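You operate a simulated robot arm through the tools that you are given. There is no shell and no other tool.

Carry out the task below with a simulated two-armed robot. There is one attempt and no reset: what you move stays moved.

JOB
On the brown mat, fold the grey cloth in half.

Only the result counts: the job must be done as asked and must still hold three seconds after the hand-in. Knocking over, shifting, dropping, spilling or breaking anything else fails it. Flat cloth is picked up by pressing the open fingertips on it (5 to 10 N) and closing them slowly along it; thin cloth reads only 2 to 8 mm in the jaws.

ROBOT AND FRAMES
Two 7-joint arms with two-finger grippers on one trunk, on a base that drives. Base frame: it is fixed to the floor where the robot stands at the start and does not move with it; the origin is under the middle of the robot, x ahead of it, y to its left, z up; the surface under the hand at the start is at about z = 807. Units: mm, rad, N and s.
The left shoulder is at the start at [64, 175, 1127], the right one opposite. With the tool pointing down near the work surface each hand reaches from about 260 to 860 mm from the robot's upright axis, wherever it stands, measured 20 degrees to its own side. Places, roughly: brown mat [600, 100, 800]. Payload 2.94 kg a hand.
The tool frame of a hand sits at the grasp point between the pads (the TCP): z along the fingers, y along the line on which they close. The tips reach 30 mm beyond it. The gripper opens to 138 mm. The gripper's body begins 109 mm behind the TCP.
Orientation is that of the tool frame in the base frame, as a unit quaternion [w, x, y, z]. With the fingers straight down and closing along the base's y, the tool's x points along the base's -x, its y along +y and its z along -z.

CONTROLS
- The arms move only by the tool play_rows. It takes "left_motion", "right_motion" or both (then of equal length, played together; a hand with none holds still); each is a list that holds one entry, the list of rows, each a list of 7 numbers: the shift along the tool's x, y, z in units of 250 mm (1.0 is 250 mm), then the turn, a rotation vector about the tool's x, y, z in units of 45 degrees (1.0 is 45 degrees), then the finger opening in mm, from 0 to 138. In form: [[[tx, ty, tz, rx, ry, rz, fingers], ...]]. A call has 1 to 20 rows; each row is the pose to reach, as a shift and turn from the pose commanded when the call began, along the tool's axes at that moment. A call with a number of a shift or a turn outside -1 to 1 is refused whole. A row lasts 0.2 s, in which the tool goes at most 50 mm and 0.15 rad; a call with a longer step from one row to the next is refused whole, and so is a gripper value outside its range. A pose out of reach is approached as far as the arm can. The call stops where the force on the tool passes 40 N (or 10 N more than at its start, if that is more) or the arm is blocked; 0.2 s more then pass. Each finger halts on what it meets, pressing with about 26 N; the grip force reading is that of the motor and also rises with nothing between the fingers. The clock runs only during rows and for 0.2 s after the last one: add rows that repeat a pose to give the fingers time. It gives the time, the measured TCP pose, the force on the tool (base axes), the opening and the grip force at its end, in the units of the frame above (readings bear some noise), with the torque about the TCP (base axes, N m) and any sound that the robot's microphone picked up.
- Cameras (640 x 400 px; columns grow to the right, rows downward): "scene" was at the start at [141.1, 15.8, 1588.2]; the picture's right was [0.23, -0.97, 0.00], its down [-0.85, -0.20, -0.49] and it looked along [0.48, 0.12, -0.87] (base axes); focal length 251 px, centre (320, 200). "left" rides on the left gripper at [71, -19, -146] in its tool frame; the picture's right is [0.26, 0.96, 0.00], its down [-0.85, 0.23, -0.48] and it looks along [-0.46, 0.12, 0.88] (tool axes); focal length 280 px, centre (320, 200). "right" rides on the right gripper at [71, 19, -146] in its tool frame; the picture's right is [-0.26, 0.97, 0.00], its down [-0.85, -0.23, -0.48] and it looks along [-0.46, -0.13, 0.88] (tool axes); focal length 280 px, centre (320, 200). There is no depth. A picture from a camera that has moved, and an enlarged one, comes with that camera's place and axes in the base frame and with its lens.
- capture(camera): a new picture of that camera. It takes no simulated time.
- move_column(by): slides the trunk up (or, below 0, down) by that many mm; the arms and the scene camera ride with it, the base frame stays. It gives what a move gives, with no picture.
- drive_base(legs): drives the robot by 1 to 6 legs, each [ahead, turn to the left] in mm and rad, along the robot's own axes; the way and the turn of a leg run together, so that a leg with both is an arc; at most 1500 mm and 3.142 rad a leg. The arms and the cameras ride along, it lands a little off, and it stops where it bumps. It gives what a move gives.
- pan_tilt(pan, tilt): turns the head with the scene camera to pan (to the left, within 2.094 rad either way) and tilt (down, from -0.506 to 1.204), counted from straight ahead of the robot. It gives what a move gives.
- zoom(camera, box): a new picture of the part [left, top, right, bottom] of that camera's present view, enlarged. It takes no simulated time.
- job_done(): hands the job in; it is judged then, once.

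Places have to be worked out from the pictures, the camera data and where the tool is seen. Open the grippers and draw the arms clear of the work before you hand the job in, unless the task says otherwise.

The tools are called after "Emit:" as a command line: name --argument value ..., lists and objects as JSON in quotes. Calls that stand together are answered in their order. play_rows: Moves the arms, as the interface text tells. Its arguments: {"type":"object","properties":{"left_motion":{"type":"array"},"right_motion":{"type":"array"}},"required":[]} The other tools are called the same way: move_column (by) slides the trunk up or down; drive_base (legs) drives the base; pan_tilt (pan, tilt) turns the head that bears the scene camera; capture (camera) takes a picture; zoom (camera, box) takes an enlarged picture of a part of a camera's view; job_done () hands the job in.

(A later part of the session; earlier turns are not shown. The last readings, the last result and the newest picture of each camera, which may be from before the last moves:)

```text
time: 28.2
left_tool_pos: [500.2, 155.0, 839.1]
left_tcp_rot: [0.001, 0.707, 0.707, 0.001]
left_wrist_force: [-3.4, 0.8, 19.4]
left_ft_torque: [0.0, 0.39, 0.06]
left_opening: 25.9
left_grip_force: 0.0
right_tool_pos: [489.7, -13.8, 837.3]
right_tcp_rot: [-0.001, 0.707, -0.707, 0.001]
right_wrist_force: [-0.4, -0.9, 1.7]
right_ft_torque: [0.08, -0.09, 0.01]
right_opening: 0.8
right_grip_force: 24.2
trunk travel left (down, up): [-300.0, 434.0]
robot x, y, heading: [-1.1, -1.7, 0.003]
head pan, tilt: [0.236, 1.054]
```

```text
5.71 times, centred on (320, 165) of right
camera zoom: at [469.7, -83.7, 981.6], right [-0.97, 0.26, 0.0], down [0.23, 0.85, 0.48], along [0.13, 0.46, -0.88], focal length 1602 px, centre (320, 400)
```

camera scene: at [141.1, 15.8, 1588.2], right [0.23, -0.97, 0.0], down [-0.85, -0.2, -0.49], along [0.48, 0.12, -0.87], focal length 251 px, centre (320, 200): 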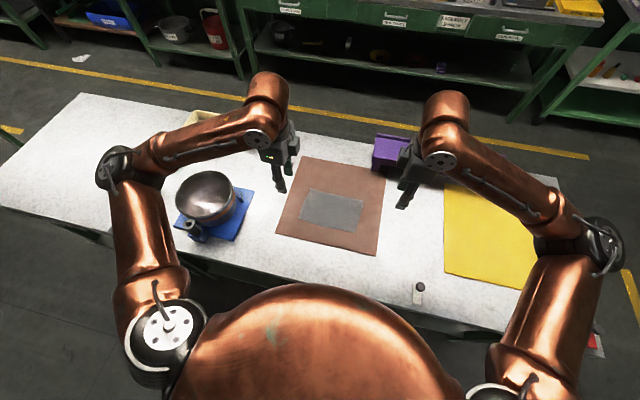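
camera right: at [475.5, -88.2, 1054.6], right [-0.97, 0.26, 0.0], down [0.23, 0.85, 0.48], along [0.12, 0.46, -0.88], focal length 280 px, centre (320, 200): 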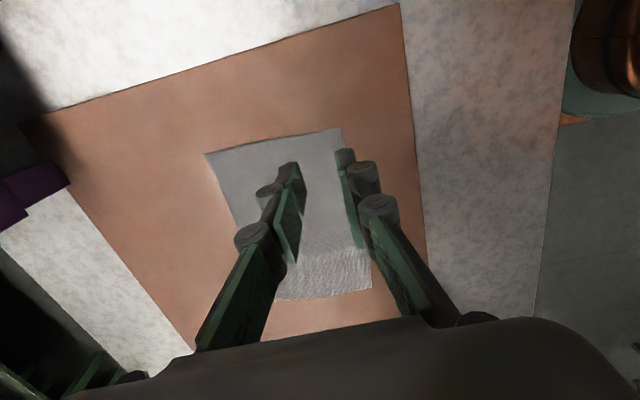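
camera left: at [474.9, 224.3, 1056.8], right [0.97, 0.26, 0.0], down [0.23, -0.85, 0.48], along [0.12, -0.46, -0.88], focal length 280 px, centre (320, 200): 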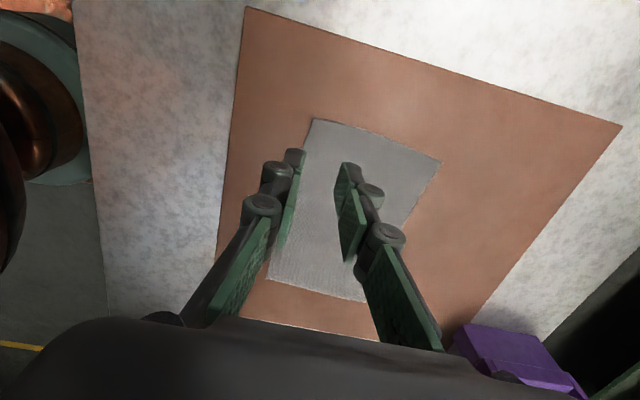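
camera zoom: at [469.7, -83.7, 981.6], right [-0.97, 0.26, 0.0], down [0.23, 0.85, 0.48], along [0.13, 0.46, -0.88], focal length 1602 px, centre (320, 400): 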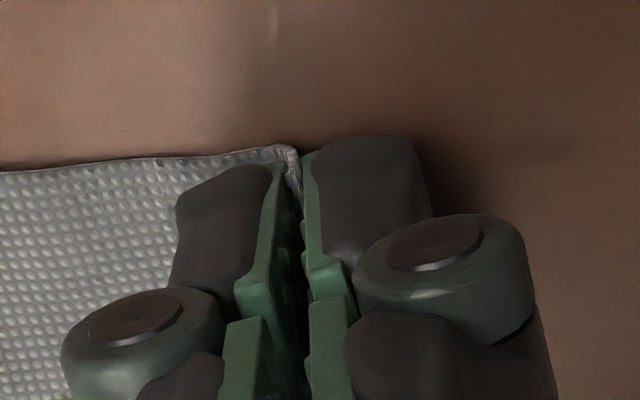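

The right tail seems to have pulled in, perhaps leaving a single layer between the pads. I test by lifting the right hand 10 mm.

Emit:
play_rows --right_motion '[[[0, 0, -0.01, 0, 0, 0, 0], [0, 0, -0.02, 0, 0, 0, 0], [0, 0, -0.03, 0, 0, 0, 0], [0, 0, -0.04, 0, 0, 0, 0], [0, 0, -0.04, 0, 0, 0, 0]]]'

Emit:
zoom --camera "right" --box '[240, 100, 400, 240]'

```text
time: 29.4
left_tool_pos: [499.6, 154.7, 837.4]
left_tcp_rot: [0.001, 0.707, 0.707, 0.001]
left_wrist_force: [-2.5, 3.0, 30.1]
left_ft_torque: [0.08, 0.24, 0.05]
left_opening: 26.5
left_grip_force: 0.2
right_tool_pos: [490.9, -13.1, 847.6]
right_tcp_rot: [0.0, 0.707, -0.707, 0.0]
right_wrist_force: [0.0, 0.4, 0.4]
right_ft_torque: [0.05, -0.01, 0.0]
right_opening: 4.0
right_grip_force: 22.2
trunk travel left (down, up): [-300.0, 434.0]
robot x, y, heading: [-1.7, -1.8, 0.006]
head pan, tilt: [0.236, 1.054]
```

```text
2.86 times, centred on (320, 170) of right
camera zoom: at [469.7, -83.8, 991.6], right [-0.97, 0.26, 0.0], down [0.23, 0.85, 0.48], along [0.13, 0.46, -0.88], focal length 801 px, centre (320, 286)
```

zoom: 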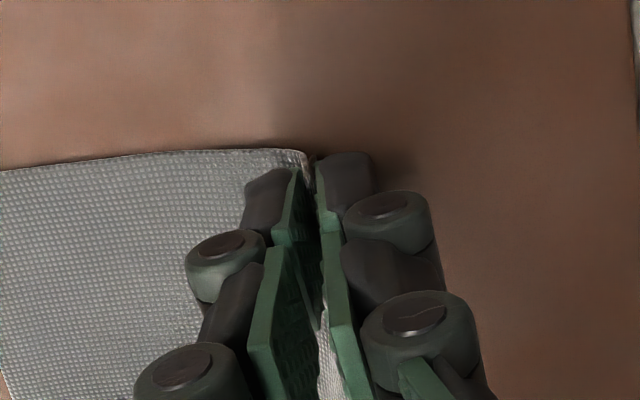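

The cloth comes up with the right hand (4 mm in the jaws), so the right grip is good. Now the left: ease up 0.5 mm from its 30 N press and close slowly.

Emit:
play_rows --left_motion '[[[0, 0, -0.0024, 0, 0, 0, 26], [0, 0, -0.0024, 0, 0, 0, 25], [0, 0, -0.0023, 0, 0, 0, 24], [0, 0, -0.0022, 0, 0, 0, 23], [0, 0, -0.0021, 0, 0, 0, 22], [0, 0, -0.002, 0, 0, 0, 21], [0, 0, -0.002, 0, 0, 0, 20]]]'

Emit:
zoom --camera "left" --box '[240, 100, 400, 240]'

```text
time: 31.0
left_tool_pos: [500.8, 154.8, 836.3]
left_tcp_rot: [0.0, 0.707, 0.707, 0.0]
left_wrist_force: [-2.5, -0.9, 22.0]
left_ft_torque: [0.05, 0.15, -0.02]
left_opening: 18.9
left_grip_force: 0.0
right_tool_pos: [490.0, -14.0, 846.6]
right_tcp_rot: [0.001, -0.707, 0.707, 0.0]
right_wrist_force: [-1.7, 0.7, -1.1]
right_ft_torque: [-0.03, -0.03, 0.0]
right_opening: 3.9
right_grip_force: 34.8
trunk travel left (down, up): [-300.0, 434.0]
robot x, y, heading: [3.2, 1.3, 0.001]
head pan, tilt: [0.236, 1.054]
```

```text
2.86 times, centred on (320, 170) of left
camera zoom: at [481.6, 224.9, 981.9], right [0.97, 0.26, 0.0], down [0.23, -0.85, 0.48], along [0.13, -0.46, -0.88], focal length 801 px, centre (320, 286)
```

zoom: 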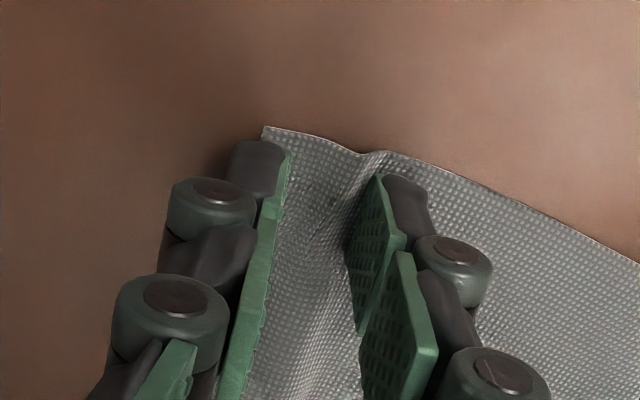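

A ridge is forming between the left fingers at 22 N and 18.9 mm. I continue closing at about the same height.

Emit:
play_rows --left_motion '[[[0, 0, -0.0004, 0, 0, 0, 19], [0, 0, -0.0004, 0, 0, 0, 18], [0, 0, -0.0004, 0, 0, 0, 17], [0, 0, -0.0004, 0, 0, 0, 16], [0, 0, -0.0002, 0, 0, 0, 15]]]'

Emit:
zoom --camera "left" --box '[240, 100, 400, 240]'

```text
time: 32.2
left_tool_pos: [499.2, 154.8, 837.3]
left_tcp_rot: [0.0, 0.707, 0.707, 0.0]
left_wrist_force: [-1.7, -2.5, 17.5]
left_ft_torque: [-0.04, 0.1, -0.01]
left_opening: 15.5
left_grip_force: 0.4
right_tool_pos: [489.0, -13.5, 846.2]
right_tcp_rot: [0.001, -0.707, 0.707, -0.001]
right_wrist_force: [-0.1, -0.4, -0.8]
right_ft_torque: [0.01, -0.02, 0.01]
right_opening: 2.8
right_grip_force: 21.8
trunk travel left (down, up): [-300.0, 434.0]
robot x, y, heading: [-3.3, -1.4, 0.003]
head pan, tilt: [0.236, 1.054]
```

```text
2.86 times, centred on (320, 170) of left
camera zoom: at [481.6, 225.1, 981.7], right [0.96, 0.26, 0.0], down [0.23, -0.85, 0.48], along [0.13, -0.46, -0.88], focal length 801 px, centre (320, 286)
```

zoom: 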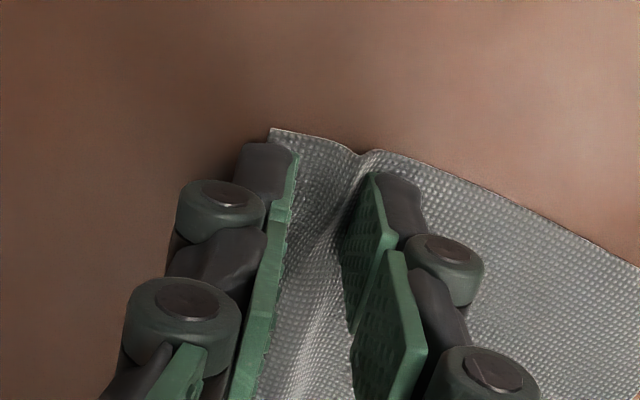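

The left ridge is well developed at 17.5 N and 15.5 mm. I continue closing to 10 mm with a very slight lowering.

Emit:
play_rows --left_motion '[[[0, 0, 0, 0, 0, 0, 14], [0, 0, 0, 0, 0, 0, 13], [0, 0, 0.0004, 0, 0, 0, 12], [0, 0, 0.0006, 0, 0, 0, 11], [0, 0, 0.0008, 0, 0, 0, 10]]]'

Emit:
zoom --camera "left" --box '[240, 100, 400, 240]'

```text
time: 33.4
left_tool_pos: [500.6, 155.0, 836.7]
left_tcp_rot: [-0.001, 0.707, 0.707, 0.001]
left_wrist_force: [-1.1, 0.1, 9.3]
left_ft_torque: [0.1, 0.02, -0.02]
left_opening: 10.4
left_grip_force: 0.2
right_tool_pos: [490.4, -13.6, 844.6]
right_tcp_rot: [0.0, 0.707, -0.707, 0.0]
right_wrist_force: [0.5, 0.5, -1.0]
right_ft_torque: [-0.01, 0.08, -0.01]
right_opening: 5.5
right_grip_force: 33.8
trunk travel left (down, up): [-300.0, 434.0]
robot x, y, heading: [-5.0, -1.3, -0.002]
head pan, tilt: [0.236, 1.054]
```

```text
2.86 times, centred on (320, 170) of left
camera zoom: at [481.7, 225.3, 981.3], right [0.96, 0.26, 0.0], down [0.23, -0.85, 0.47], along [0.12, -0.46, -0.88], focal length 801 px, centre (320, 286)
```

zoom: 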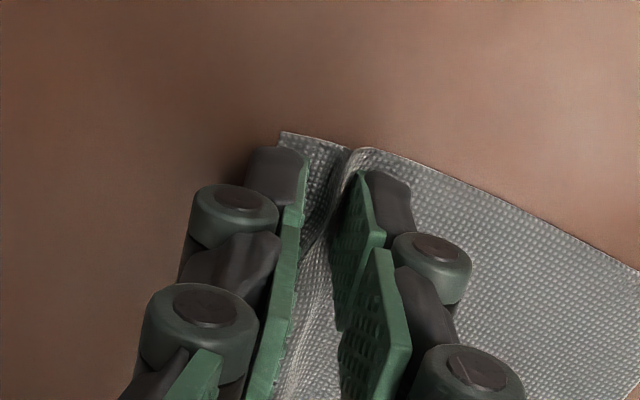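

The left ridge is folding up nicely at 9 N. I now close the left fully, lowering a few tenths more.

Emit:
play_rows --left_motion '[[[0, 0, 0.0004, 0, 0, 0, 9], [0, 0, 0.0008, 0, 0, 0, 8], [0, 0, 0.0012, 0, 0, 0, 7], [0, 0, 0.0016, 0, 0, 0, 6], [0, 0, 0.002, 0, 0, 0, 5], [0, 0, 0.002, 0, 0, 0, 4], [0, 0, 0.002, 0, 0, 0, 3], [0, 0, 0.002, 0, 0, 0, 2], [0, 0, 0.002, 0, 0, 0, 1], [0, 0, 0.002, 0, 0, 0, 0], [0, 0, 0.002, 0, 0, 0, 0], [0, 0, 0.002, 0, 0, 0, 0]]]'

Emit:
zoom --camera "left" --box '[240, 100, 400, 240]'

Emit:
zoom --camera "right" --box '[240, 100, 400, 240]'

```text
time: 36.0
left_tool_pos: [501.1, 156.0, 835.9]
left_tcp_rot: [0.0, 0.707, 0.707, 0.0]
left_wrist_force: [-0.6, 0.9, -0.7]
left_ft_torque: [-0.08, -0.21, -0.04]
left_opening: 0.0
left_grip_force: 20.2
right_tool_pos: [491.3, -13.4, 846.3]
right_tcp_rot: [0.0, 0.707, -0.707, 0.0]
right_wrist_force: [-0.9, 0.4, 3.0]
right_ft_torque: [0.01, -0.03, 0.02]
right_opening: 3.9
right_grip_force: 34.8
trunk travel left (down, up): [-300.0, 434.0]
robot x, y, heading: [0.6, -1.7, -0.001]
head pan, tilt: [0.236, 1.054]
```

```text
2.86 times, centred on (320, 170) of left
camera zoom: at [481.9, 225.5, 980.9], right [0.97, 0.26, 0.0], down [0.23, -0.85, 0.48], along [0.12, -0.46, -0.88], focal length 801 px, centre (320, 286)
```

zoom: 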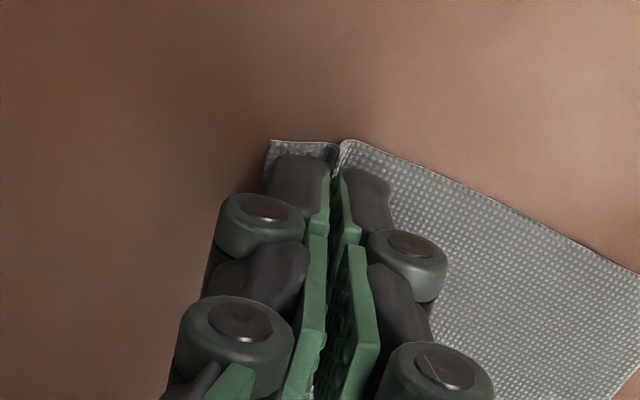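

```text
2.86 times, centred on (320, 170) of right
camera zoom: at [470.9, -83.6, 990.7], right [-0.97, 0.26, 0.0], down [0.23, 0.85, 0.48], along [0.12, 0.46, -0.88], focal length 801 px, centre (320, 286)
```

zoom: 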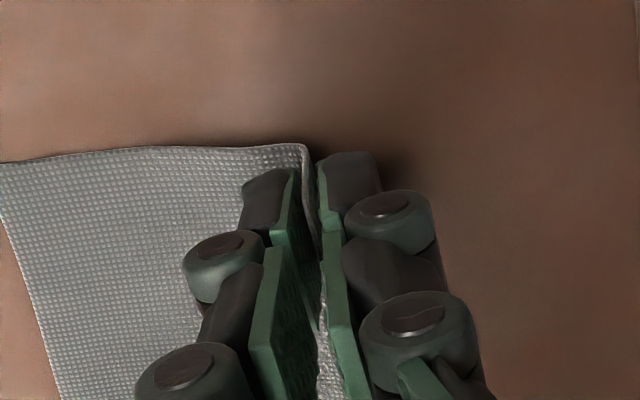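

The left reads 0.0 mm, though the picture shows the ridge between its pads. I test by lifting the left 8 mm.

Emit:
play_rows --left_motion '[[[0, 0, -0.008, 0, 0, 0, 0], [0, 0, -0.016, 0, 0, 0, 0], [0, 0, -0.024, 0, 0, 0, 0], [0, 0, -0.032, 0, 0, 0, 0], [0, 0, -0.032, 0, 0, 0, 0]]]'

Emit:
zoom --camera "left" --box '[240, 100, 400, 240]'

```text
time: 37.2
left_tool_pos: [501.3, 156.0, 843.0]
left_tcp_rot: [0.0, 0.707, 0.707, 0.0]
left_wrist_force: [-0.3, 0.4, 1.1]
left_ft_torque: [-0.01, -0.02, -0.03]
left_opening: 4.8
left_grip_force: 22.3
right_tool_pos: [492.4, -12.9, 845.8]
right_tcp_rot: [0.0, -0.707, 0.707, 0.0]
right_wrist_force: [-0.9, 0.5, -1.4]
right_ft_torque: [0.01, -0.12, 0.03]
right_opening: 3.9
right_grip_force: 33.4
trunk travel left (down, up): [-300.0, 434.0]
robot x, y, heading: [-2.8, 3.3, -0.002]
head pan, tilt: [0.236, 1.054]
```

```text
2.86 times, centred on (320, 170) of left
camera zoom: at [482.1, 225.7, 989.0], right [0.96, 0.26, 0.0], down [0.23, -0.85, 0.48], along [0.12, -0.46, -0.88], focal length 801 px, centre (320, 286)
```

zoom: 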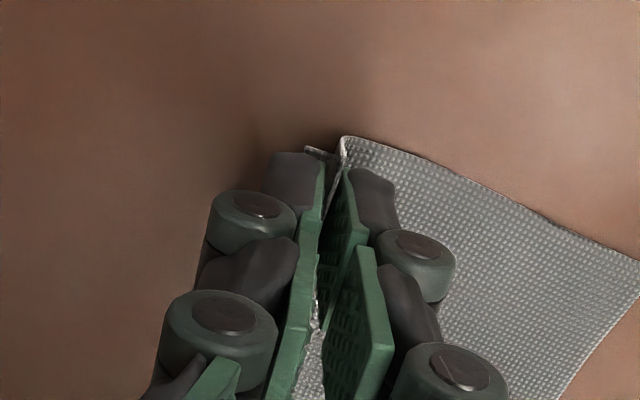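

Both hands now hold the cloth (left 4.8 mm, right 3.9 mm). I take full pictures to see whether the far edge moved, so I know how much cloth lies between pinch and far edge.

Emit:
capture --camera "left"

Emit:
capture --camera "right"

Emit:
zoom --camera "scene" --box '[270, 160, 390, 260]'

```text
taken
camera left: at [482.1, 225.7, 989.0], right [0.96, 0.26, 0.0], down [0.23, -0.85, 0.48], along [0.12, -0.46, -0.88], focal length 280 px, centre (320, 200)
```

left: 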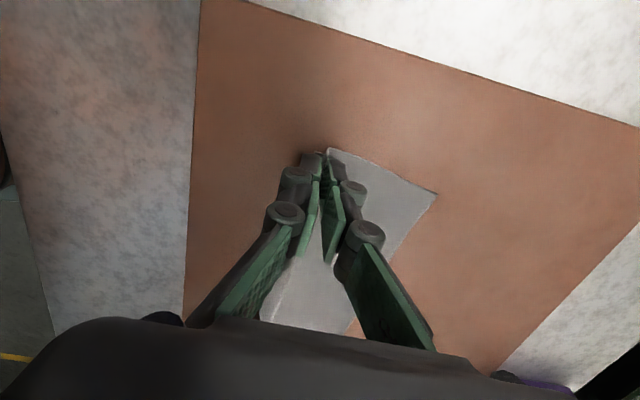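

```text
taken
camera right: at [471.1, -83.6, 990.5], right [-0.97, 0.26, 0.0], down [0.23, 0.85, 0.48], along [0.12, 0.46, -0.88], focal length 280 px, centre (320, 200)
```

right: 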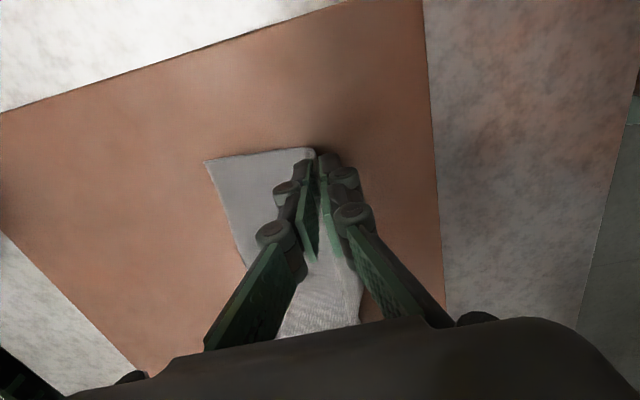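

```text
4.00 times, centred on (330, 210) of scene
camera zoom: at [140.9, 15.8, 1588.2], right [0.23, -0.97, 0.0], down [-0.85, -0.2, -0.49], along [0.48, 0.12, -0.87], focal length 1003 px, centre (280, 160)
```

zoom: 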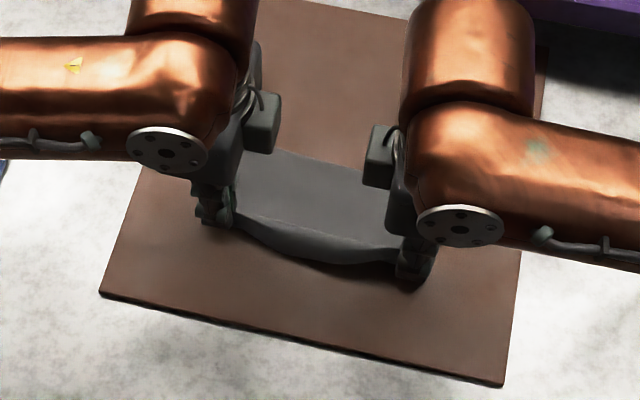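

The far corners have moved toward me (A≈(588,158), B≈(565,−38)), so more cloth is gathered than I want. I zoom in closely on both jaws to judge how big the gathered bump is.

Emit:
zoom --camera "left" --box '[290, 130, 370, 190]'

Emit:
zoom --camera "right" --box '[280, 130, 360, 190]'

Emit:
zoom --camera "scene" --box '[310, 190, 360, 230]'

Emit:
zoom --camera "left" --box '[240, 220, 400, 340]'

```text
6.67 times, centred on (330, 160) of left
camera zoom: at [482.1, 225.7, 989.0], right [0.96, 0.26, 0.0], down [0.23, -0.85, 0.48], along [0.12, -0.46, -0.88], focal length 1869 px, centre (253, 467)
```

zoom: 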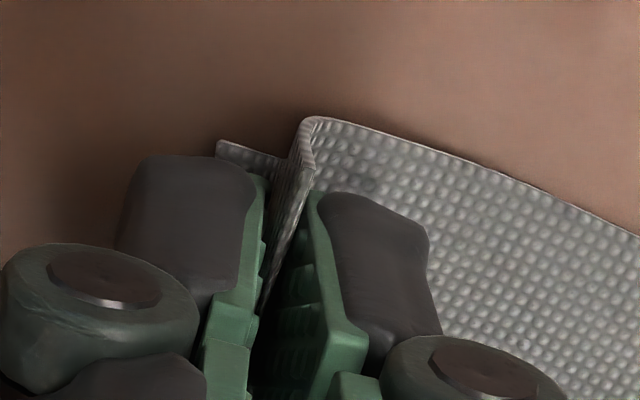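

```text
6.67 times, centred on (320, 160) of right
camera zoom: at [471.1, -83.6, 990.5], right [-0.97, 0.26, 0.0], down [0.23, 0.85, 0.48], along [0.12, 0.46, -0.88], focal length 1869 px, centre (320, 467)
```

zoom: 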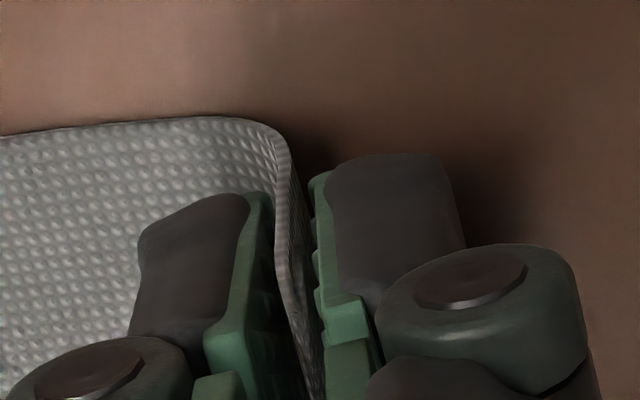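

```text
10.00 times, centred on (335, 210) of scene
camera zoom: at [140.9, 15.8, 1588.2], right [0.23, -0.97, 0.0], down [-0.85, -0.2, -0.49], along [0.48, 0.12, -0.87], focal length 2508 px, centre (170, 100)
```

zoom: 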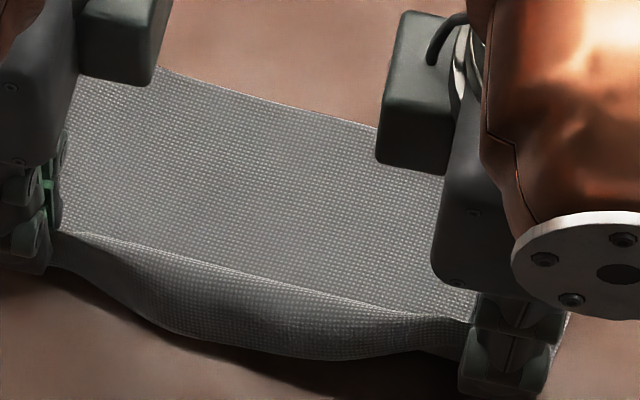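

```text
3.33 times, centred on (320, 280) of left
camera zoom: at [482.1, 225.7, 989.0], right [0.96, 0.26, 0.0], down [0.23, -0.85, 0.48], along [0.12, -0.46, -0.88], focal length 935 px, centre (320, -67)
```

zoom: 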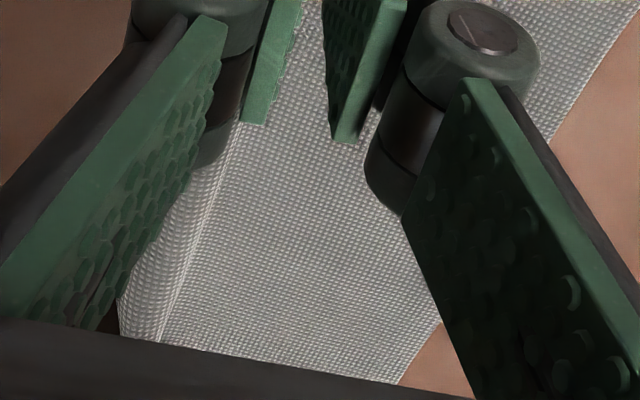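

The close-ups show a crest line running from hand to hand with the near strip hanging in front of it. That suggests a cleaner plan: pinch a ridge along the cloth's midline, lift so both halves hang together, and lay it down, which makes the pinch line the fold. I lower nearly to the mat, open gently so the ridge relaxes, and raise clear to re-measure.

Emit:
play_rows --left_motion '[[[0, 0, 0.012, 0, 0, 0, 0], [0, 0, 0.024, 0, 0, 0, 0], [0, 0, 0.024, 0, 0, 0, 4], [0, 0, 0.024, 0, 0, 0, 8], [0, 0, 0.024, 0, 0, 0, 12], [0, 0, 0.024, 0, 0, 0, 16], [0, 0, 0.024, 0, 0, 0, 20], [0, 0, 0.024, 0, 0, 0, 24], [0, 0, 0.024, 0, 0, 0, 28], [0, 0, 0.024, 0, 0, 0, 32], [0, 0, 0.024, 0, 0, 0, 32], [0, 0, -0.04, 0, 0, 0, 32], [0, 0, -0.12, 0, 0, 0, 32], [0, 0, -0.22, 0, 0, 0, 32], [0, 0, -0.32, 0, 0, 0, 32], [0, 0, -0.4, 0, 0, 0, 32]]]' --right_motion '[[[0, 0, 0.016, 0, 0, 0, 0], [0, 0, 0.032, 0, 0, 0, 0], [0, 0, 0.032, 0, 0, 0, 4], [0, 0, 0.032, 0, 0, 0, 8], [0, 0, 0.032, 0, 0, 0, 12], [0, 0, 0.032, 0, 0, 0, 16], [0, 0, 0.032, 0, 0, 0, 20], [0, 0, 0.032, 0, 0, 0, 24], [0, 0, 0.032, 0, 0, 0, 28], [0, 0, 0.032, 0, 0, 0, 32], [0, 0, 0.032, 0, 0, 0, 32], [0, 0, -0.04, 0, 0, 0, 32], [0, 0, -0.12, 0, 0, 0, 32], [0, 0, -0.22, 0, 0, 0, 32], [0, 0, -0.32, 0, 0, 0, 32], [0, 0, -0.4, 0, 0, 0, 32]]]'

Emit:
capture --camera "left"

Emit:
capture --camera "right"

Emit:
zoom --camera "scene" --box '[270, 160, 390, 260]'

```text
time: 40.6
left_tool_pos: [500.9, 155.1, 944.0]
left_tcp_rot: [0.0, 0.707, 0.708, 0.0]
left_wrist_force: [0.1, -0.4, 0.7]
left_ft_torque: [-0.01, -0.04, 0.0]
left_opening: 31.9
left_grip_force: 0.1
right_tool_pos: [490.2, -12.5, 946.8]
right_tcp_rot: [0.0, -0.707, 0.708, 0.0]
right_wrist_force: [0.2, 0.2, -0.1]
right_ft_torque: [-0.01, 0.01, 0.01]
right_opening: 32.1
right_grip_force: 0.0
trunk travel left (down, up): [-300.0, 434.0]
robot x, y, heading: [1.2, -1.1, 0.004]
head pan, tilt: [0.236, 1.054]
```

```text
taken
camera left: at [482.8, 226.3, 1088.8], right [0.96, 0.26, 0.0], down [0.23, -0.85, 0.48], along [0.12, -0.46, -0.88], focal length 280 px, centre (320, 200)
```

left: 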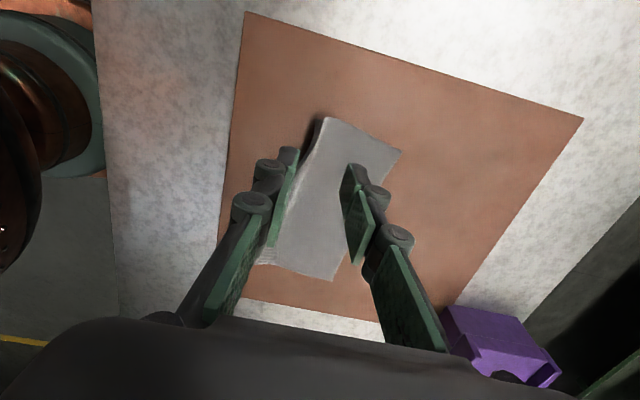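

```text
taken
camera right: at [470.3, -82.4, 1091.9], right [-0.97, 0.26, 0.0], down [0.23, 0.85, 0.48], along [0.13, 0.46, -0.88], focal length 280 px, centre (320, 200)
```

right: 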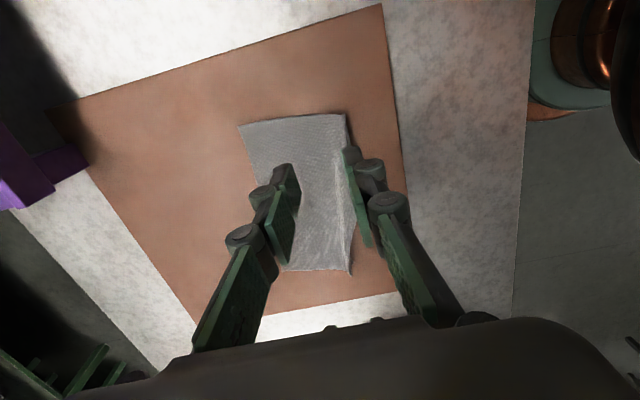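

```text
4.00 times, centred on (330, 210) of scene
camera zoom: at [140.6, 15.9, 1588.2], right [0.23, -0.97, 0.0], down [-0.85, -0.2, -0.49], along [0.48, 0.12, -0.87], focal length 1003 px, centre (280, 160)
```

zoom: 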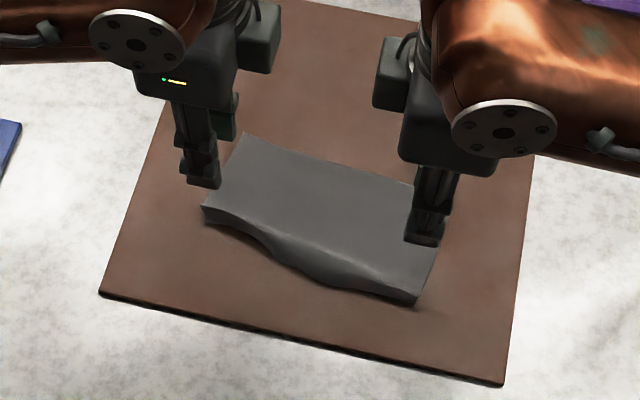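

The cloth kept a bend: its near strip is standing or tucked under along the old crest. I move both hands outward to get an unobstructed view.

Emit:
play_rows --left_motion '[[[0.12, 0, -0.04, 0, 0, 0, 40], [0.24, 0, -0.08, 0, 0, 0, 40], [0.36, 0, -0.12, 0, 0, 0, 40], [0.44, 0, -0.16, 0, 0, 0, 40]]]' --right_motion '[[[0.12, 0, -0.04, 0, 0, 0, 40], [0.24, 0, -0.08, 0, 0, 0, 40], [0.36, 0, -0.12, 0, 0, 0, 40], [0.44, 0, -0.16, 0, 0, 0, 40]]]'

Emit:
zoom --camera "scene" --box '[280, 170, 380, 250]'

Emit:
zoom --camera "left" --box '[220, 120, 460, 320]'

Emit:
zoom --camera "right" --box '[200, 120, 440, 320]'

```text
time: 41.6
left_tool_pos: [500.5, 265.3, 982.1]
left_tcp_rot: [-0.001, 0.707, 0.707, -0.001]
left_wrist_force: [0.4, 0.2, 0.0]
left_ft_torque: [-0.01, 0.01, 0.0]
left_opening: 40.1
left_grip_force: 0.0
right_tool_pos: [491.6, -121.9, 985.7]
right_tcp_rot: [0.0, 0.707, -0.707, 0.0]
right_wrist_force: [0.4, 0.3, -0.6]
right_ft_torque: [0.03, 0.0, -0.03]
right_opening: 40.2
right_grip_force: 0.0
trunk travel left (down, up): [-300.0, 434.0]
robot x, y, heading: [-0.6, -5.4, 0.003]
head pan, tilt: [0.236, 1.054]
```

```text
5.00 times, centred on (330, 210) of scene
camera zoom: at [140.8, 15.7, 1588.2], right [0.23, -0.97, 0.0], down [-0.85, -0.2, -0.49], along [0.48, 0.12, -0.87], focal length 1254 px, centre (270, 150)
```

zoom: 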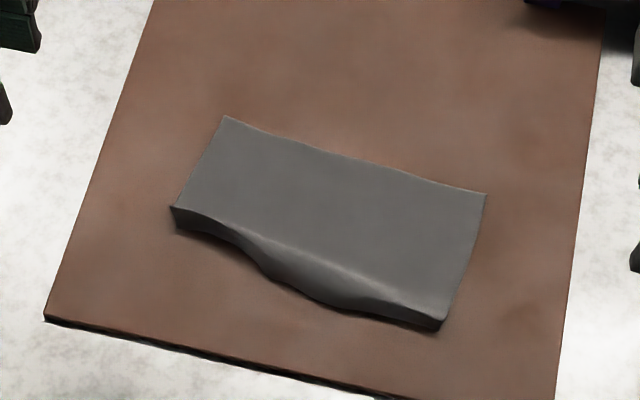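

```text
2.00 times, centred on (340, 220) of left
camera zoom: at [482.8, 335.8, 1126.9], right [0.97, 0.26, 0.0], down [0.23, -0.85, 0.48], along [0.12, -0.46, -0.88], focal length 561 px, centre (280, 160)
```

zoom: 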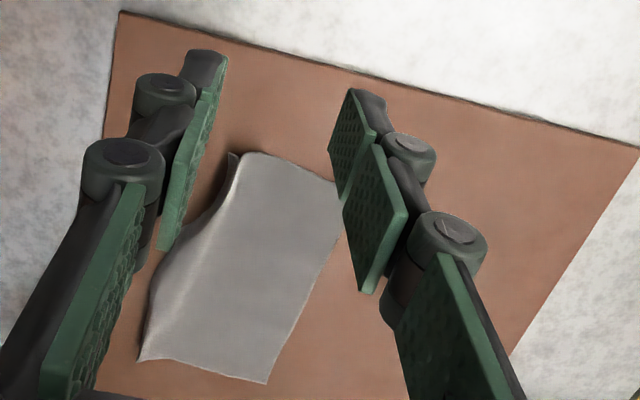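

```text
2.00 times, centred on (320, 220) of right
camera zoom: at [471.1, -192.8, 1130.4], right [-0.97, 0.26, 0.0], down [0.23, 0.85, 0.48], along [0.12, 0.46, -0.88], focal length 561 px, centre (320, 160)
```

zoom: 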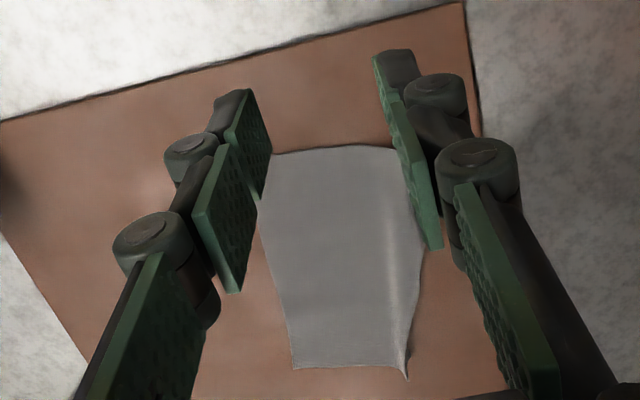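

The far edge now runs A≈(587,158) to B≈(567,−38), rotated about 5.8°, with the near strip bent down. The midline lies 63.5 mm behind it, through about (522,150) on the left and (505,−16) on the right, so I turn both tools 5.8° to match and hover there with 22 mm openings.

Emit:
play_rows --left_motion '[[[-0.12, 0.03, 0.02, 0, 0, 0.03, 35], [-0.26, 0.06, 0.06, 0, 0, 0.06, 30], [-0.38, 0.08, 0.14, 0, 0, 0.1, 26], [-0.462, 0.088, 0.26, 0, 0, 0.129, 22], [-0.462, 0.088, 0.38, 0, 0, 0.129, 22], [-0.462, 0.088, 0.456, 0, 0, 0.129, 22], [-0.462, 0.088, 0.456, 0, 0, 0.129, 22]]]' --right_motion '[[[-0.12, -0.02, 0.02, 0, 0, 0.03, 35], [-0.24, -0.04, 0.06, 0, 0, 0.06, 30], [-0.36, -0.06, 0.14, 0, 0, 0.1, 26], [-0.427, -0.06, 0.26, 0, 0, 0.129, 22], [-0.427, -0.06, 0.38, 0, 0, 0.129, 22], [-0.427, -0.06, 0.464, 0, 0, 0.129, 22], [-0.427, -0.06, 0.464, 0, 0, 0.129, 22]]]'

Emit:
capture --camera "left"

Emit:
capture --camera "right"

Emit:
zoom --camera "scene" --box '[280, 170, 380, 250]'

```text
time: 43.2
left_tool_pos: [522.3, 150.0, 871.2]
left_tcp_rot: [0.0, 0.742, 0.67, 0.0]
left_wrist_force: [0.0, 0.0, 0.6]
left_ft_torque: [-0.01, 0.0, -0.02]
left_opening: 22.1
left_grip_force: 0.0
right_tool_pos: [505.1, -15.7, 867.7]
right_tcp_rot: [0.0, -0.67, 0.742, 0.0]
right_wrist_force: [-0.4, -0.4, 0.3]
right_ft_torque: [-0.01, 0.0, 0.02]
right_opening: 22.0
right_grip_force: 0.1
trunk travel left (down, up): [-300.0, 434.0]
robot x, y, heading: [3.0, -2.4, 0.001]
head pan, tilt: [0.236, 1.054]
```

```text
taken
camera left: at [511.1, 222.3, 1015.5], right [0.99, 0.16, 0.0], down [0.14, -0.87, 0.48], along [0.08, -0.47, -0.88], focal length 280 px, centre (320, 200)
```

left: 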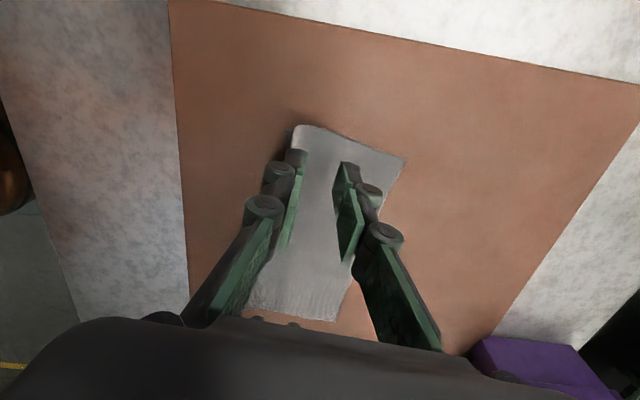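

```text
taken
camera right: at [477.8, -84.5, 1011.9], right [-0.93, 0.36, 0.0], down [0.31, 0.82, 0.48], along [0.17, 0.44, -0.88], focal length 280 px, centre (320, 200)
```

right: 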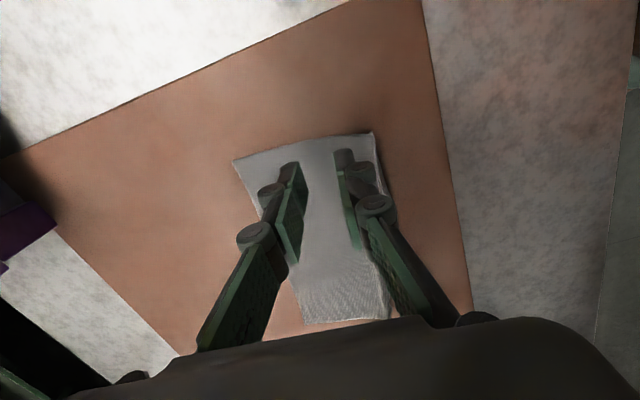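

```text
5.00 times, centred on (330, 210) of scene
camera zoom: at [140.8, 15.9, 1588.3], right [0.23, -0.97, 0.0], down [-0.85, -0.2, -0.49], along [0.48, 0.12, -0.87], focal length 1254 px, centre (270, 150)
```

zoom: 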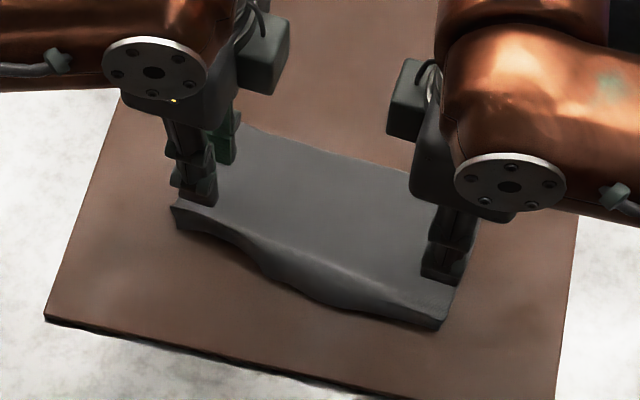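

The refined far corners, A≈(588.5,158.5) and B≈(566,−39), agree with the hands' positions on the midline to within about 1 mm. I lower both hands to just above contact.

Emit:
play_rows --left_motion '[[[0, 0.004, 0.04, 0, 0, 0, 22], [0, 0.004, 0.08, 0, 0, 0, 22], [0, 0.004, 0.11, 0, 0, 0, 22], [0, 0.004, 0.126, 0, 0, 0, 22], [0, 0.004, 0.126, 0, 0, 0, 22]]]' --right_motion '[[[0, 0, 0.04, 0, 0, 0, 22], [0, 0, 0.08, 0, 0, 0, 22], [0, 0, 0.11, 0, 0, 0, 22], [0, 0, 0.126, 0, 0, 0, 22], [0, 0, 0.126, 0, 0, 0, 22]]]'

Emit:
zoom --camera "left" --box '[240, 100, 440, 240]'

Emit:
zoom --camera "right" --box '[200, 100, 400, 240]'

```text
time: 44.4
left_tool_pos: [522.9, 149.1, 839.0]
left_tcp_rot: [0.0, 0.742, 0.67, 0.0]
left_wrist_force: [0.5, 0.2, -1.4]
left_ft_torque: [0.02, -0.01, -0.02]
left_opening: 22.1
left_grip_force: 0.1
right_tool_pos: [504.8, -17.0, 837.3]
right_tcp_rot: [0.0, -0.67, 0.742, 0.0]
right_wrist_force: [0.1, 0.3, 1.6]
right_ft_torque: [0.0, 0.01, -0.01]
right_opening: 22.1
right_grip_force: 0.1
trunk travel left (down, up): [-300.0, 434.0]
robot x, y, heading: [1.7, -3.9, -0.001]
head pan, tilt: [0.236, 1.054]
```

```text
2.86 times, centred on (340, 170) of left
camera zoom: at [512.6, 221.4, 983.5], right [0.99, 0.16, 0.0], down [0.14, -0.87, 0.48], along [0.08, -0.47, -0.88], focal length 801 px, centre (263, 286)
```

zoom: 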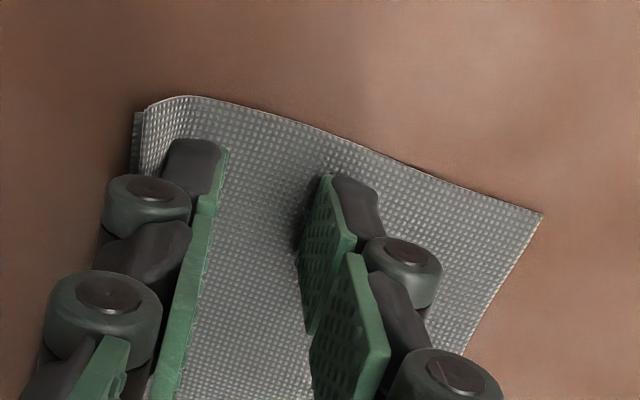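

```text
2.86 times, centred on (300, 170) of right
camera zoom: at [478.2, -85.3, 982.3], right [-0.93, 0.36, 0.0], down [0.31, 0.82, 0.48], along [0.17, 0.44, -0.88], focal length 801 px, centre (377, 286)
```

zoom: 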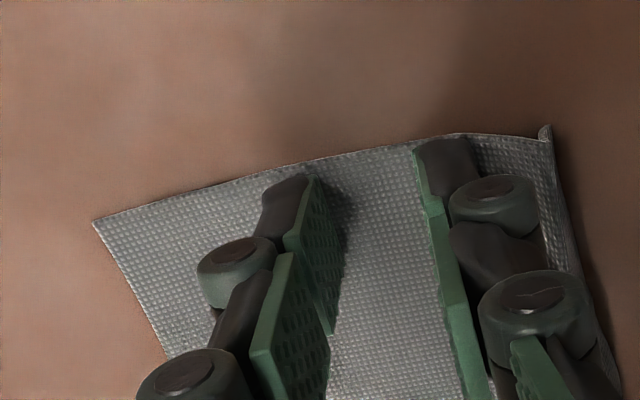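

Both hands are properly placed over the midline, with the near strip bent behind the outer fingers. I lower the last 1.5 mm to press, with a 1.5 mm x trim on the left.

Emit:
play_rows --left_motion '[[[0, 0.006, 0.0, 0, 0, 0, 22], [0, 0.006, 0.004, 0, 0, 0, 22], [0, 0.006, 0.0066, 0, 0, 0, 22], [0, 0.006, 0.0066, 0, 0, 0, 22]]]' --right_motion '[[[0, 0, 0.0, 0, 0, 0, 22], [0, 0, 0.004, 0, 0, 0, 22], [0, 0, 0.006, 0, 0, 0, 22], [0, 0, 0.006, 0, 0, 0, 22]]]'

```text
time: 45.4
left_tool_pos: [525.2, 150.1, 838.2]
left_tcp_rot: [0.001, 0.742, 0.671, 0.0]
left_wrist_force: [1.6, 1.0, 4.3]
left_ft_torque: [0.08, -0.06, 0.0]
left_opening: 21.9
left_grip_force: 0.0
right_tool_pos: [504.3, -17.1, 837.7]
right_tcp_rot: [0.001, -0.67, 0.742, -0.001]
right_wrist_force: [-0.8, -2.2, 7.8]
right_ft_torque: [-0.13, 0.03, 0.02]
right_opening: 22.0
right_grip_force: 0.0
trunk travel left (down, up): [-300.0, 434.0]
robot x, y, heading: [3.7, 3.6, 0.001]
head pan, tilt: [0.236, 1.054]
```

Contact is 4 N left and 8 N right. I add 0.6 mm left and 0.4 mm right for a firmer press and begin closing both slowly.

Emit:
play_rows --left_motion '[[[0, 0, 0.0012, 0, 0, 0, 22], [0, 0, 0.0024, 0, 0, 0, 22], [0, 0, 0.0024, 0, 0, 0, 21], [0, 0, 0.0024, 0, 0, 0, 20], [0, 0, 0.0024, 0, 0, 0, 19], [0, 0, 0.0024, 0, 0, 0, 18]]]' --right_motion '[[[0, 0, 0.0008, 0, 0, 0, 22], [0, 0, 0.0016, 0, 0, 0, 22], [0, 0, 0.0016, 0, 0, 0, 21], [0, 0, 0.0016, 0, 0, 0, 20], [0, 0, 0.0016, 0, 0, 0, 19], [0, 0, 0.0016, 0, 0, 0, 18]]]'

Emit:
zoom --camera "left" --box '[240, 100, 440, 240]'

Emit:
zoom --camera "right" --box '[200, 100, 400, 240]'

```text
time: 46.8
left_tool_pos: [524.5, 149.5, 837.4]
left_tcp_rot: [0.0, 0.742, 0.671, 0.001]
left_wrist_force: [0.7, 1.3, 13.0]
left_ft_torque: [0.12, -0.01, 0.01]
left_opening: 19.1
left_grip_force: 0.3
right_tool_pos: [505.3, -16.1, 837.9]
right_tcp_rot: [0.001, -0.671, 0.742, -0.001]
right_wrist_force: [0.4, -2.0, 9.5]
right_ft_torque: [-0.12, 0.0, 0.09]
right_opening: 18.2
right_grip_force: 0.7
trunk travel left (down, up): [-300.0, 434.0]
robot x, y, heading: [-3.7, 1.7, -0.002]
head pan, tilt: [0.236, 1.054]
```

```text
2.86 times, centred on (340, 170) of left
camera zoom: at [513.3, 221.1, 981.8], right [0.99, 0.16, 0.0], down [0.14, -0.87, 0.48], along [0.08, -0.47, -0.88], focal length 801 px, centre (263, 286)
```

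zoom: 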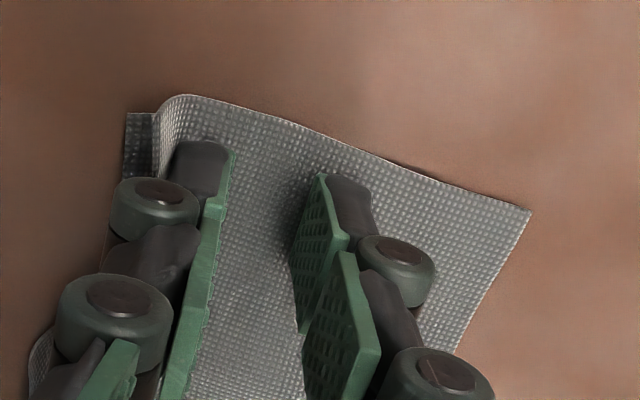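

```text
2.86 times, centred on (300, 170) of right
camera zoom: at [477.4, -84.4, 981.7], right [-0.93, 0.36, 0.0], down [0.31, 0.82, 0.48], along [0.17, 0.44, -0.88], focal length 801 px, centre (377, 286)
```

zoom: 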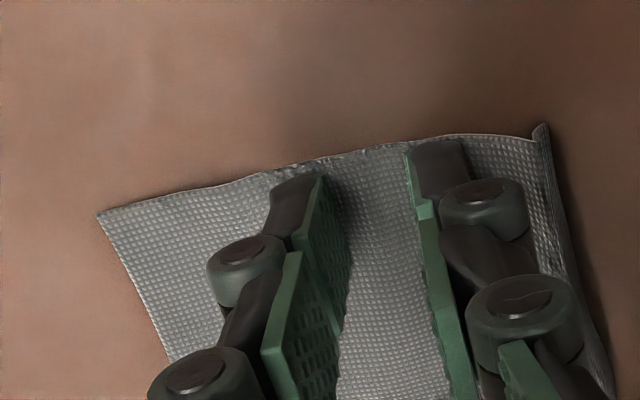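

Both hands are gathering cloth at 13 N and 9.5 N. I continue closing toward 13 mm, lowering 0.2–0.3 mm to keep the press.

Emit:
play_rows --left_motion '[[[0, 0, 0.0, 0, 0, 0, 17.5], [0, 0, 0.0, 0, 0, 0, 16.5], [0, 0, 0.0004, 0, 0, 0, 15.5], [0, 0, 0.0006, 0, 0, 0, 14.5], [0, 0, 0.0008, 0, 0, 0, 13.5]]]' --right_motion '[[[0, 0, 0.0004, 0, 0, 0, 17], [0, 0, 0.0008, 0, 0, 0, 16], [0, 0, 0.001, 0, 0, 0, 15], [0, 0, 0.0012, 0, 0, 0, 14], [0, 0, 0.0014, 0, 0, 0, 13]]]'

Emit:
zoom --camera "left" --box '[240, 100, 440, 240]'

Emit:
zoom --camera "right" --box '[200, 100, 400, 240]'

```text
time: 48.0
left_tool_pos: [524.0, 149.6, 835.6]
left_tcp_rot: [0.001, 0.742, 0.671, 0.0]
left_wrist_force: [-0.5, -0.3, 11.8]
left_ft_torque: [0.03, -0.06, -0.03]
left_opening: 11.9
left_grip_force: 0.1
right_tool_pos: [506.0, -15.0, 837.5]
right_tcp_rot: [0.001, -0.67, 0.743, -0.001]
right_wrist_force: [-0.1, 0.5, 7.9]
right_ft_torque: [-0.04, 0.02, 0.04]
right_opening: 13.2
right_grip_force: 0.3
trunk travel left (down, up): [-300.0, 434.0]
robot x, y, heading: [-0.1, -1.8, -0.001]
head pan, tilt: [0.236, 1.054]
```

```text
2.86 times, centred on (340, 170) of left
camera zoom: at [513.3, 221.1, 981.2], right [0.99, 0.16, 0.0], down [0.14, -0.87, 0.48], along [0.08, -0.47, -0.88], focal length 801 px, centre (263, 286)
```

zoom: 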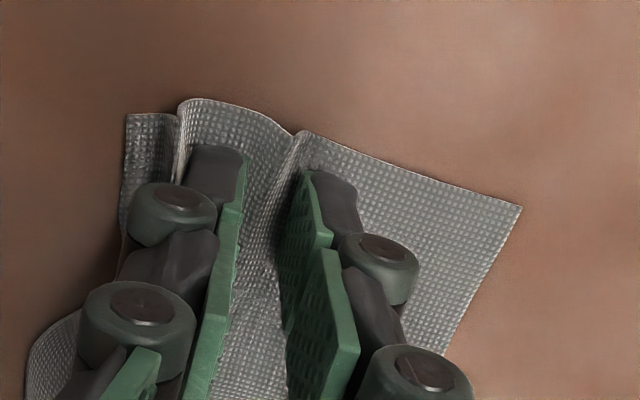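

```text
2.86 times, centred on (300, 170) of right
camera zoom: at [477.9, -84.4, 981.3], right [-0.93, 0.36, 0.0], down [0.31, 0.82, 0.48], along [0.17, 0.44, -0.88], focal length 801 px, centre (377, 286)
```

zoom: 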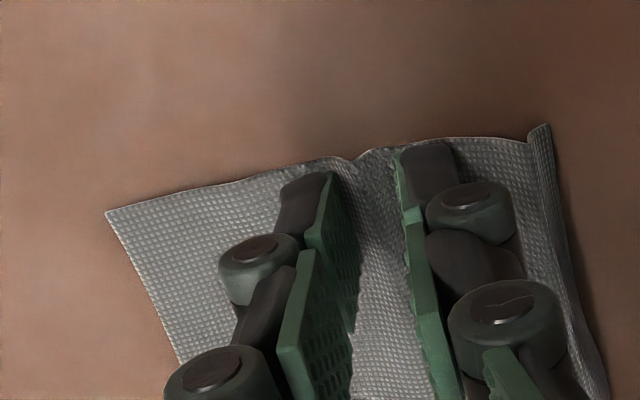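

Clear ridges have formed in both hands. I keep closing, lowering a little more.

Emit:
play_rows --left_motion '[[[0, 0, 0.0004, 0, 0, 0, 12], [0, 0, 0.0006, 0, 0, 0, 11], [0, 0, 0.0008, 0, 0, 0, 10], [0, 0, 0.001, 0, 0, 0, 9], [0, 0, 0.0012, 0, 0, 0, 8]]]' --right_motion '[[[0, 0, 0.0004, 0, 0, 0, 12], [0, 0, 0.0008, 0, 0, 0, 11], [0, 0, 0.0012, 0, 0, 0, 10], [0, 0, 0.0014, 0, 0, 0, 9], [0, 0, 0.0016, 0, 0, 0, 8]]]'

Emit:
zoom --camera "left" --box '[240, 100, 440, 240]'

Emit:
zoom --camera "right" --box '[200, 100, 400, 240]'

```text
time: 49.2
left_tool_pos: [523.5, 149.9, 835.0]
left_tcp_rot: [0.0, 0.742, 0.671, 0.0]
left_wrist_force: [-0.1, -2.0, 8.7]
left_ft_torque: [-0.02, -0.03, -0.01]
left_opening: 7.6
left_grip_force: 0.1
right_tool_pos: [505.5, -16.5, 836.2]
right_tcp_rot: [0.001, -0.671, 0.742, -0.001]
right_wrist_force: [-0.3, 1.0, 9.1]
right_ft_torque: [-0.05, 0.0, 0.01]
right_opening: 8.7
right_grip_force: 1.0
trunk travel left (down, up): [-300.0, 434.0]
robot x, y, heading: [3.0, -3.3, -0.004]
head pan, tilt: [0.236, 1.054]
```

```text
2.86 times, centred on (340, 170) of left
camera zoom: at [512.8, 221.2, 980.7], right [0.99, 0.16, 0.0], down [0.14, -0.87, 0.48], along [0.08, -0.47, -0.88], focal length 801 px, centre (263, 286)
```

zoom: 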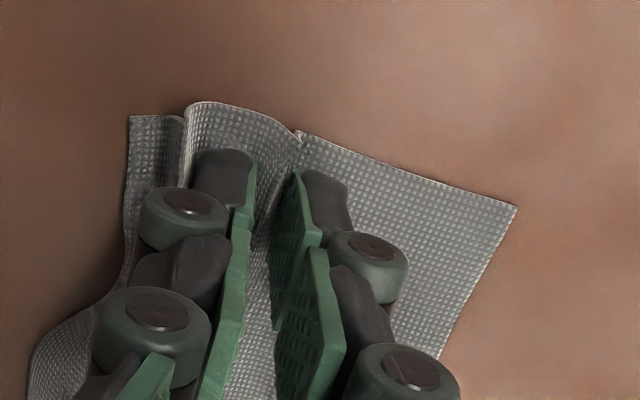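

```text
2.86 times, centred on (300, 170) of right
camera zoom: at [477.9, -84.6, 980.8], right [-0.93, 0.36, 0.0], down [0.31, 0.82, 0.48], along [0.17, 0.44, -0.88], focal length 801 px, centre (377, 286)
```

zoom: 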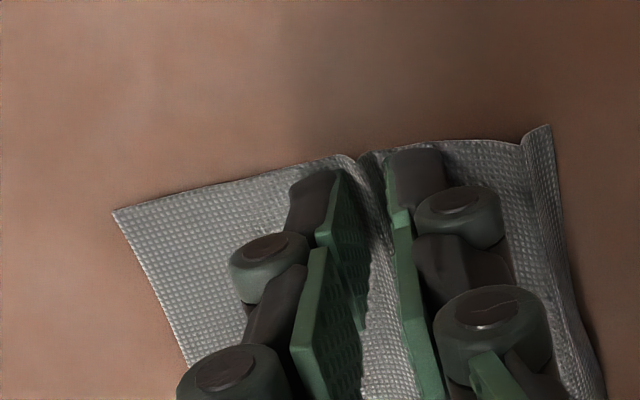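

Both ridges are well captured at about 9 N. I close both fully now.

Emit:
play_rows --left_motion '[[[0, 0, 0.0004, 0, 0, 0, 7], [0, 0, 0.0006, 0, 0, 0, 6], [0, 0, 0.0008, 0, 0, 0, 5], [0, 0, 0.001, 0, 0, 0, 4], [0, 0, 0.001, 0, 0, 0, 3], [0, 0, 0.001, 0, 0, 0, 2], [0, 0, 0.001, 0, 0, 0, 1], [0, 0, 0.001, 0, 0, 0, 0], [0, 0, 0.001, 0, 0, 0, 0]]]' --right_motion '[[[0, 0, 0.0004, 0, 0, 0, 7], [0, 0, 0.0006, 0, 0, 0, 6], [0, 0, 0.0008, 0, 0, 0, 5], [0, 0, 0.001, 0, 0, 0, 4], [0, 0, 0.001, 0, 0, 0, 3], [0, 0, 0.001, 0, 0, 0, 2], [0, 0, 0.001, 0, 0, 0, 1], [0, 0, 0.001, 0, 0, 0, 0], [0, 0, 0.001, 0, 0, 0, 0]]]'

Emit:
zoom --camera "left" --box '[240, 100, 440, 240]'

Emit:
zoom --camera "right" --box '[200, 100, 400, 240]'

```text
time: 51.2
left_tool_pos: [525.0, 149.9, 835.4]
left_tcp_rot: [0.0, 0.742, 0.671, 0.0]
left_wrist_force: [1.1, 0.1, 2.2]
left_ft_torque: [-0.03, 0.1, 0.0]
left_opening: 5.7
left_grip_force: 27.5
right_tool_pos: [506.0, -16.1, 835.7]
right_tcp_rot: [0.002, -0.671, 0.742, -0.002]
right_wrist_force: [1.0, 0.5, 2.1]
right_ft_torque: [-0.01, 0.11, 0.02]
right_opening: 3.9
right_grip_force: 22.8
trunk travel left (down, up): [-300.0, 434.0]
robot x, y, heading: [1.2, -1.0, -0.001]
head pan, tilt: [0.236, 1.054]
```

```text
2.86 times, centred on (340, 170) of left
camera zoom: at [513.6, 221.2, 980.7], right [0.99, 0.16, 0.0], down [0.14, -0.87, 0.48], along [0.08, -0.47, -0.88], focal length 801 px, centre (263, 286)
```

zoom: 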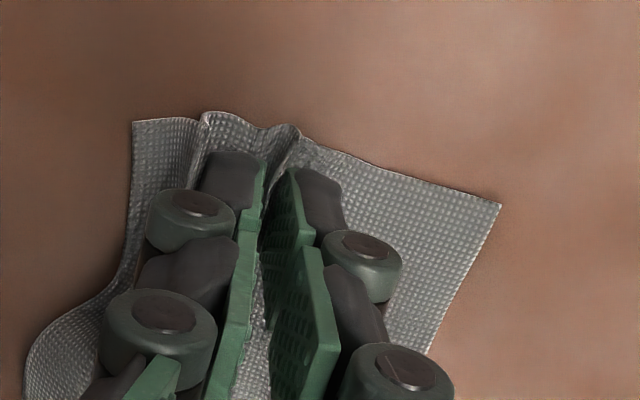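

```text
2.86 times, centred on (300, 170) of right
camera zoom: at [478.8, -84.8, 980.6], right [-0.93, 0.36, 0.0], down [0.31, 0.82, 0.48], along [0.17, 0.44, -0.88], focal length 801 px, centre (377, 286)
```

zoom: 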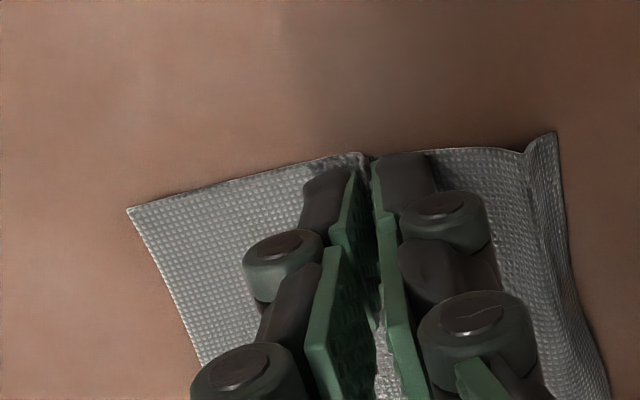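

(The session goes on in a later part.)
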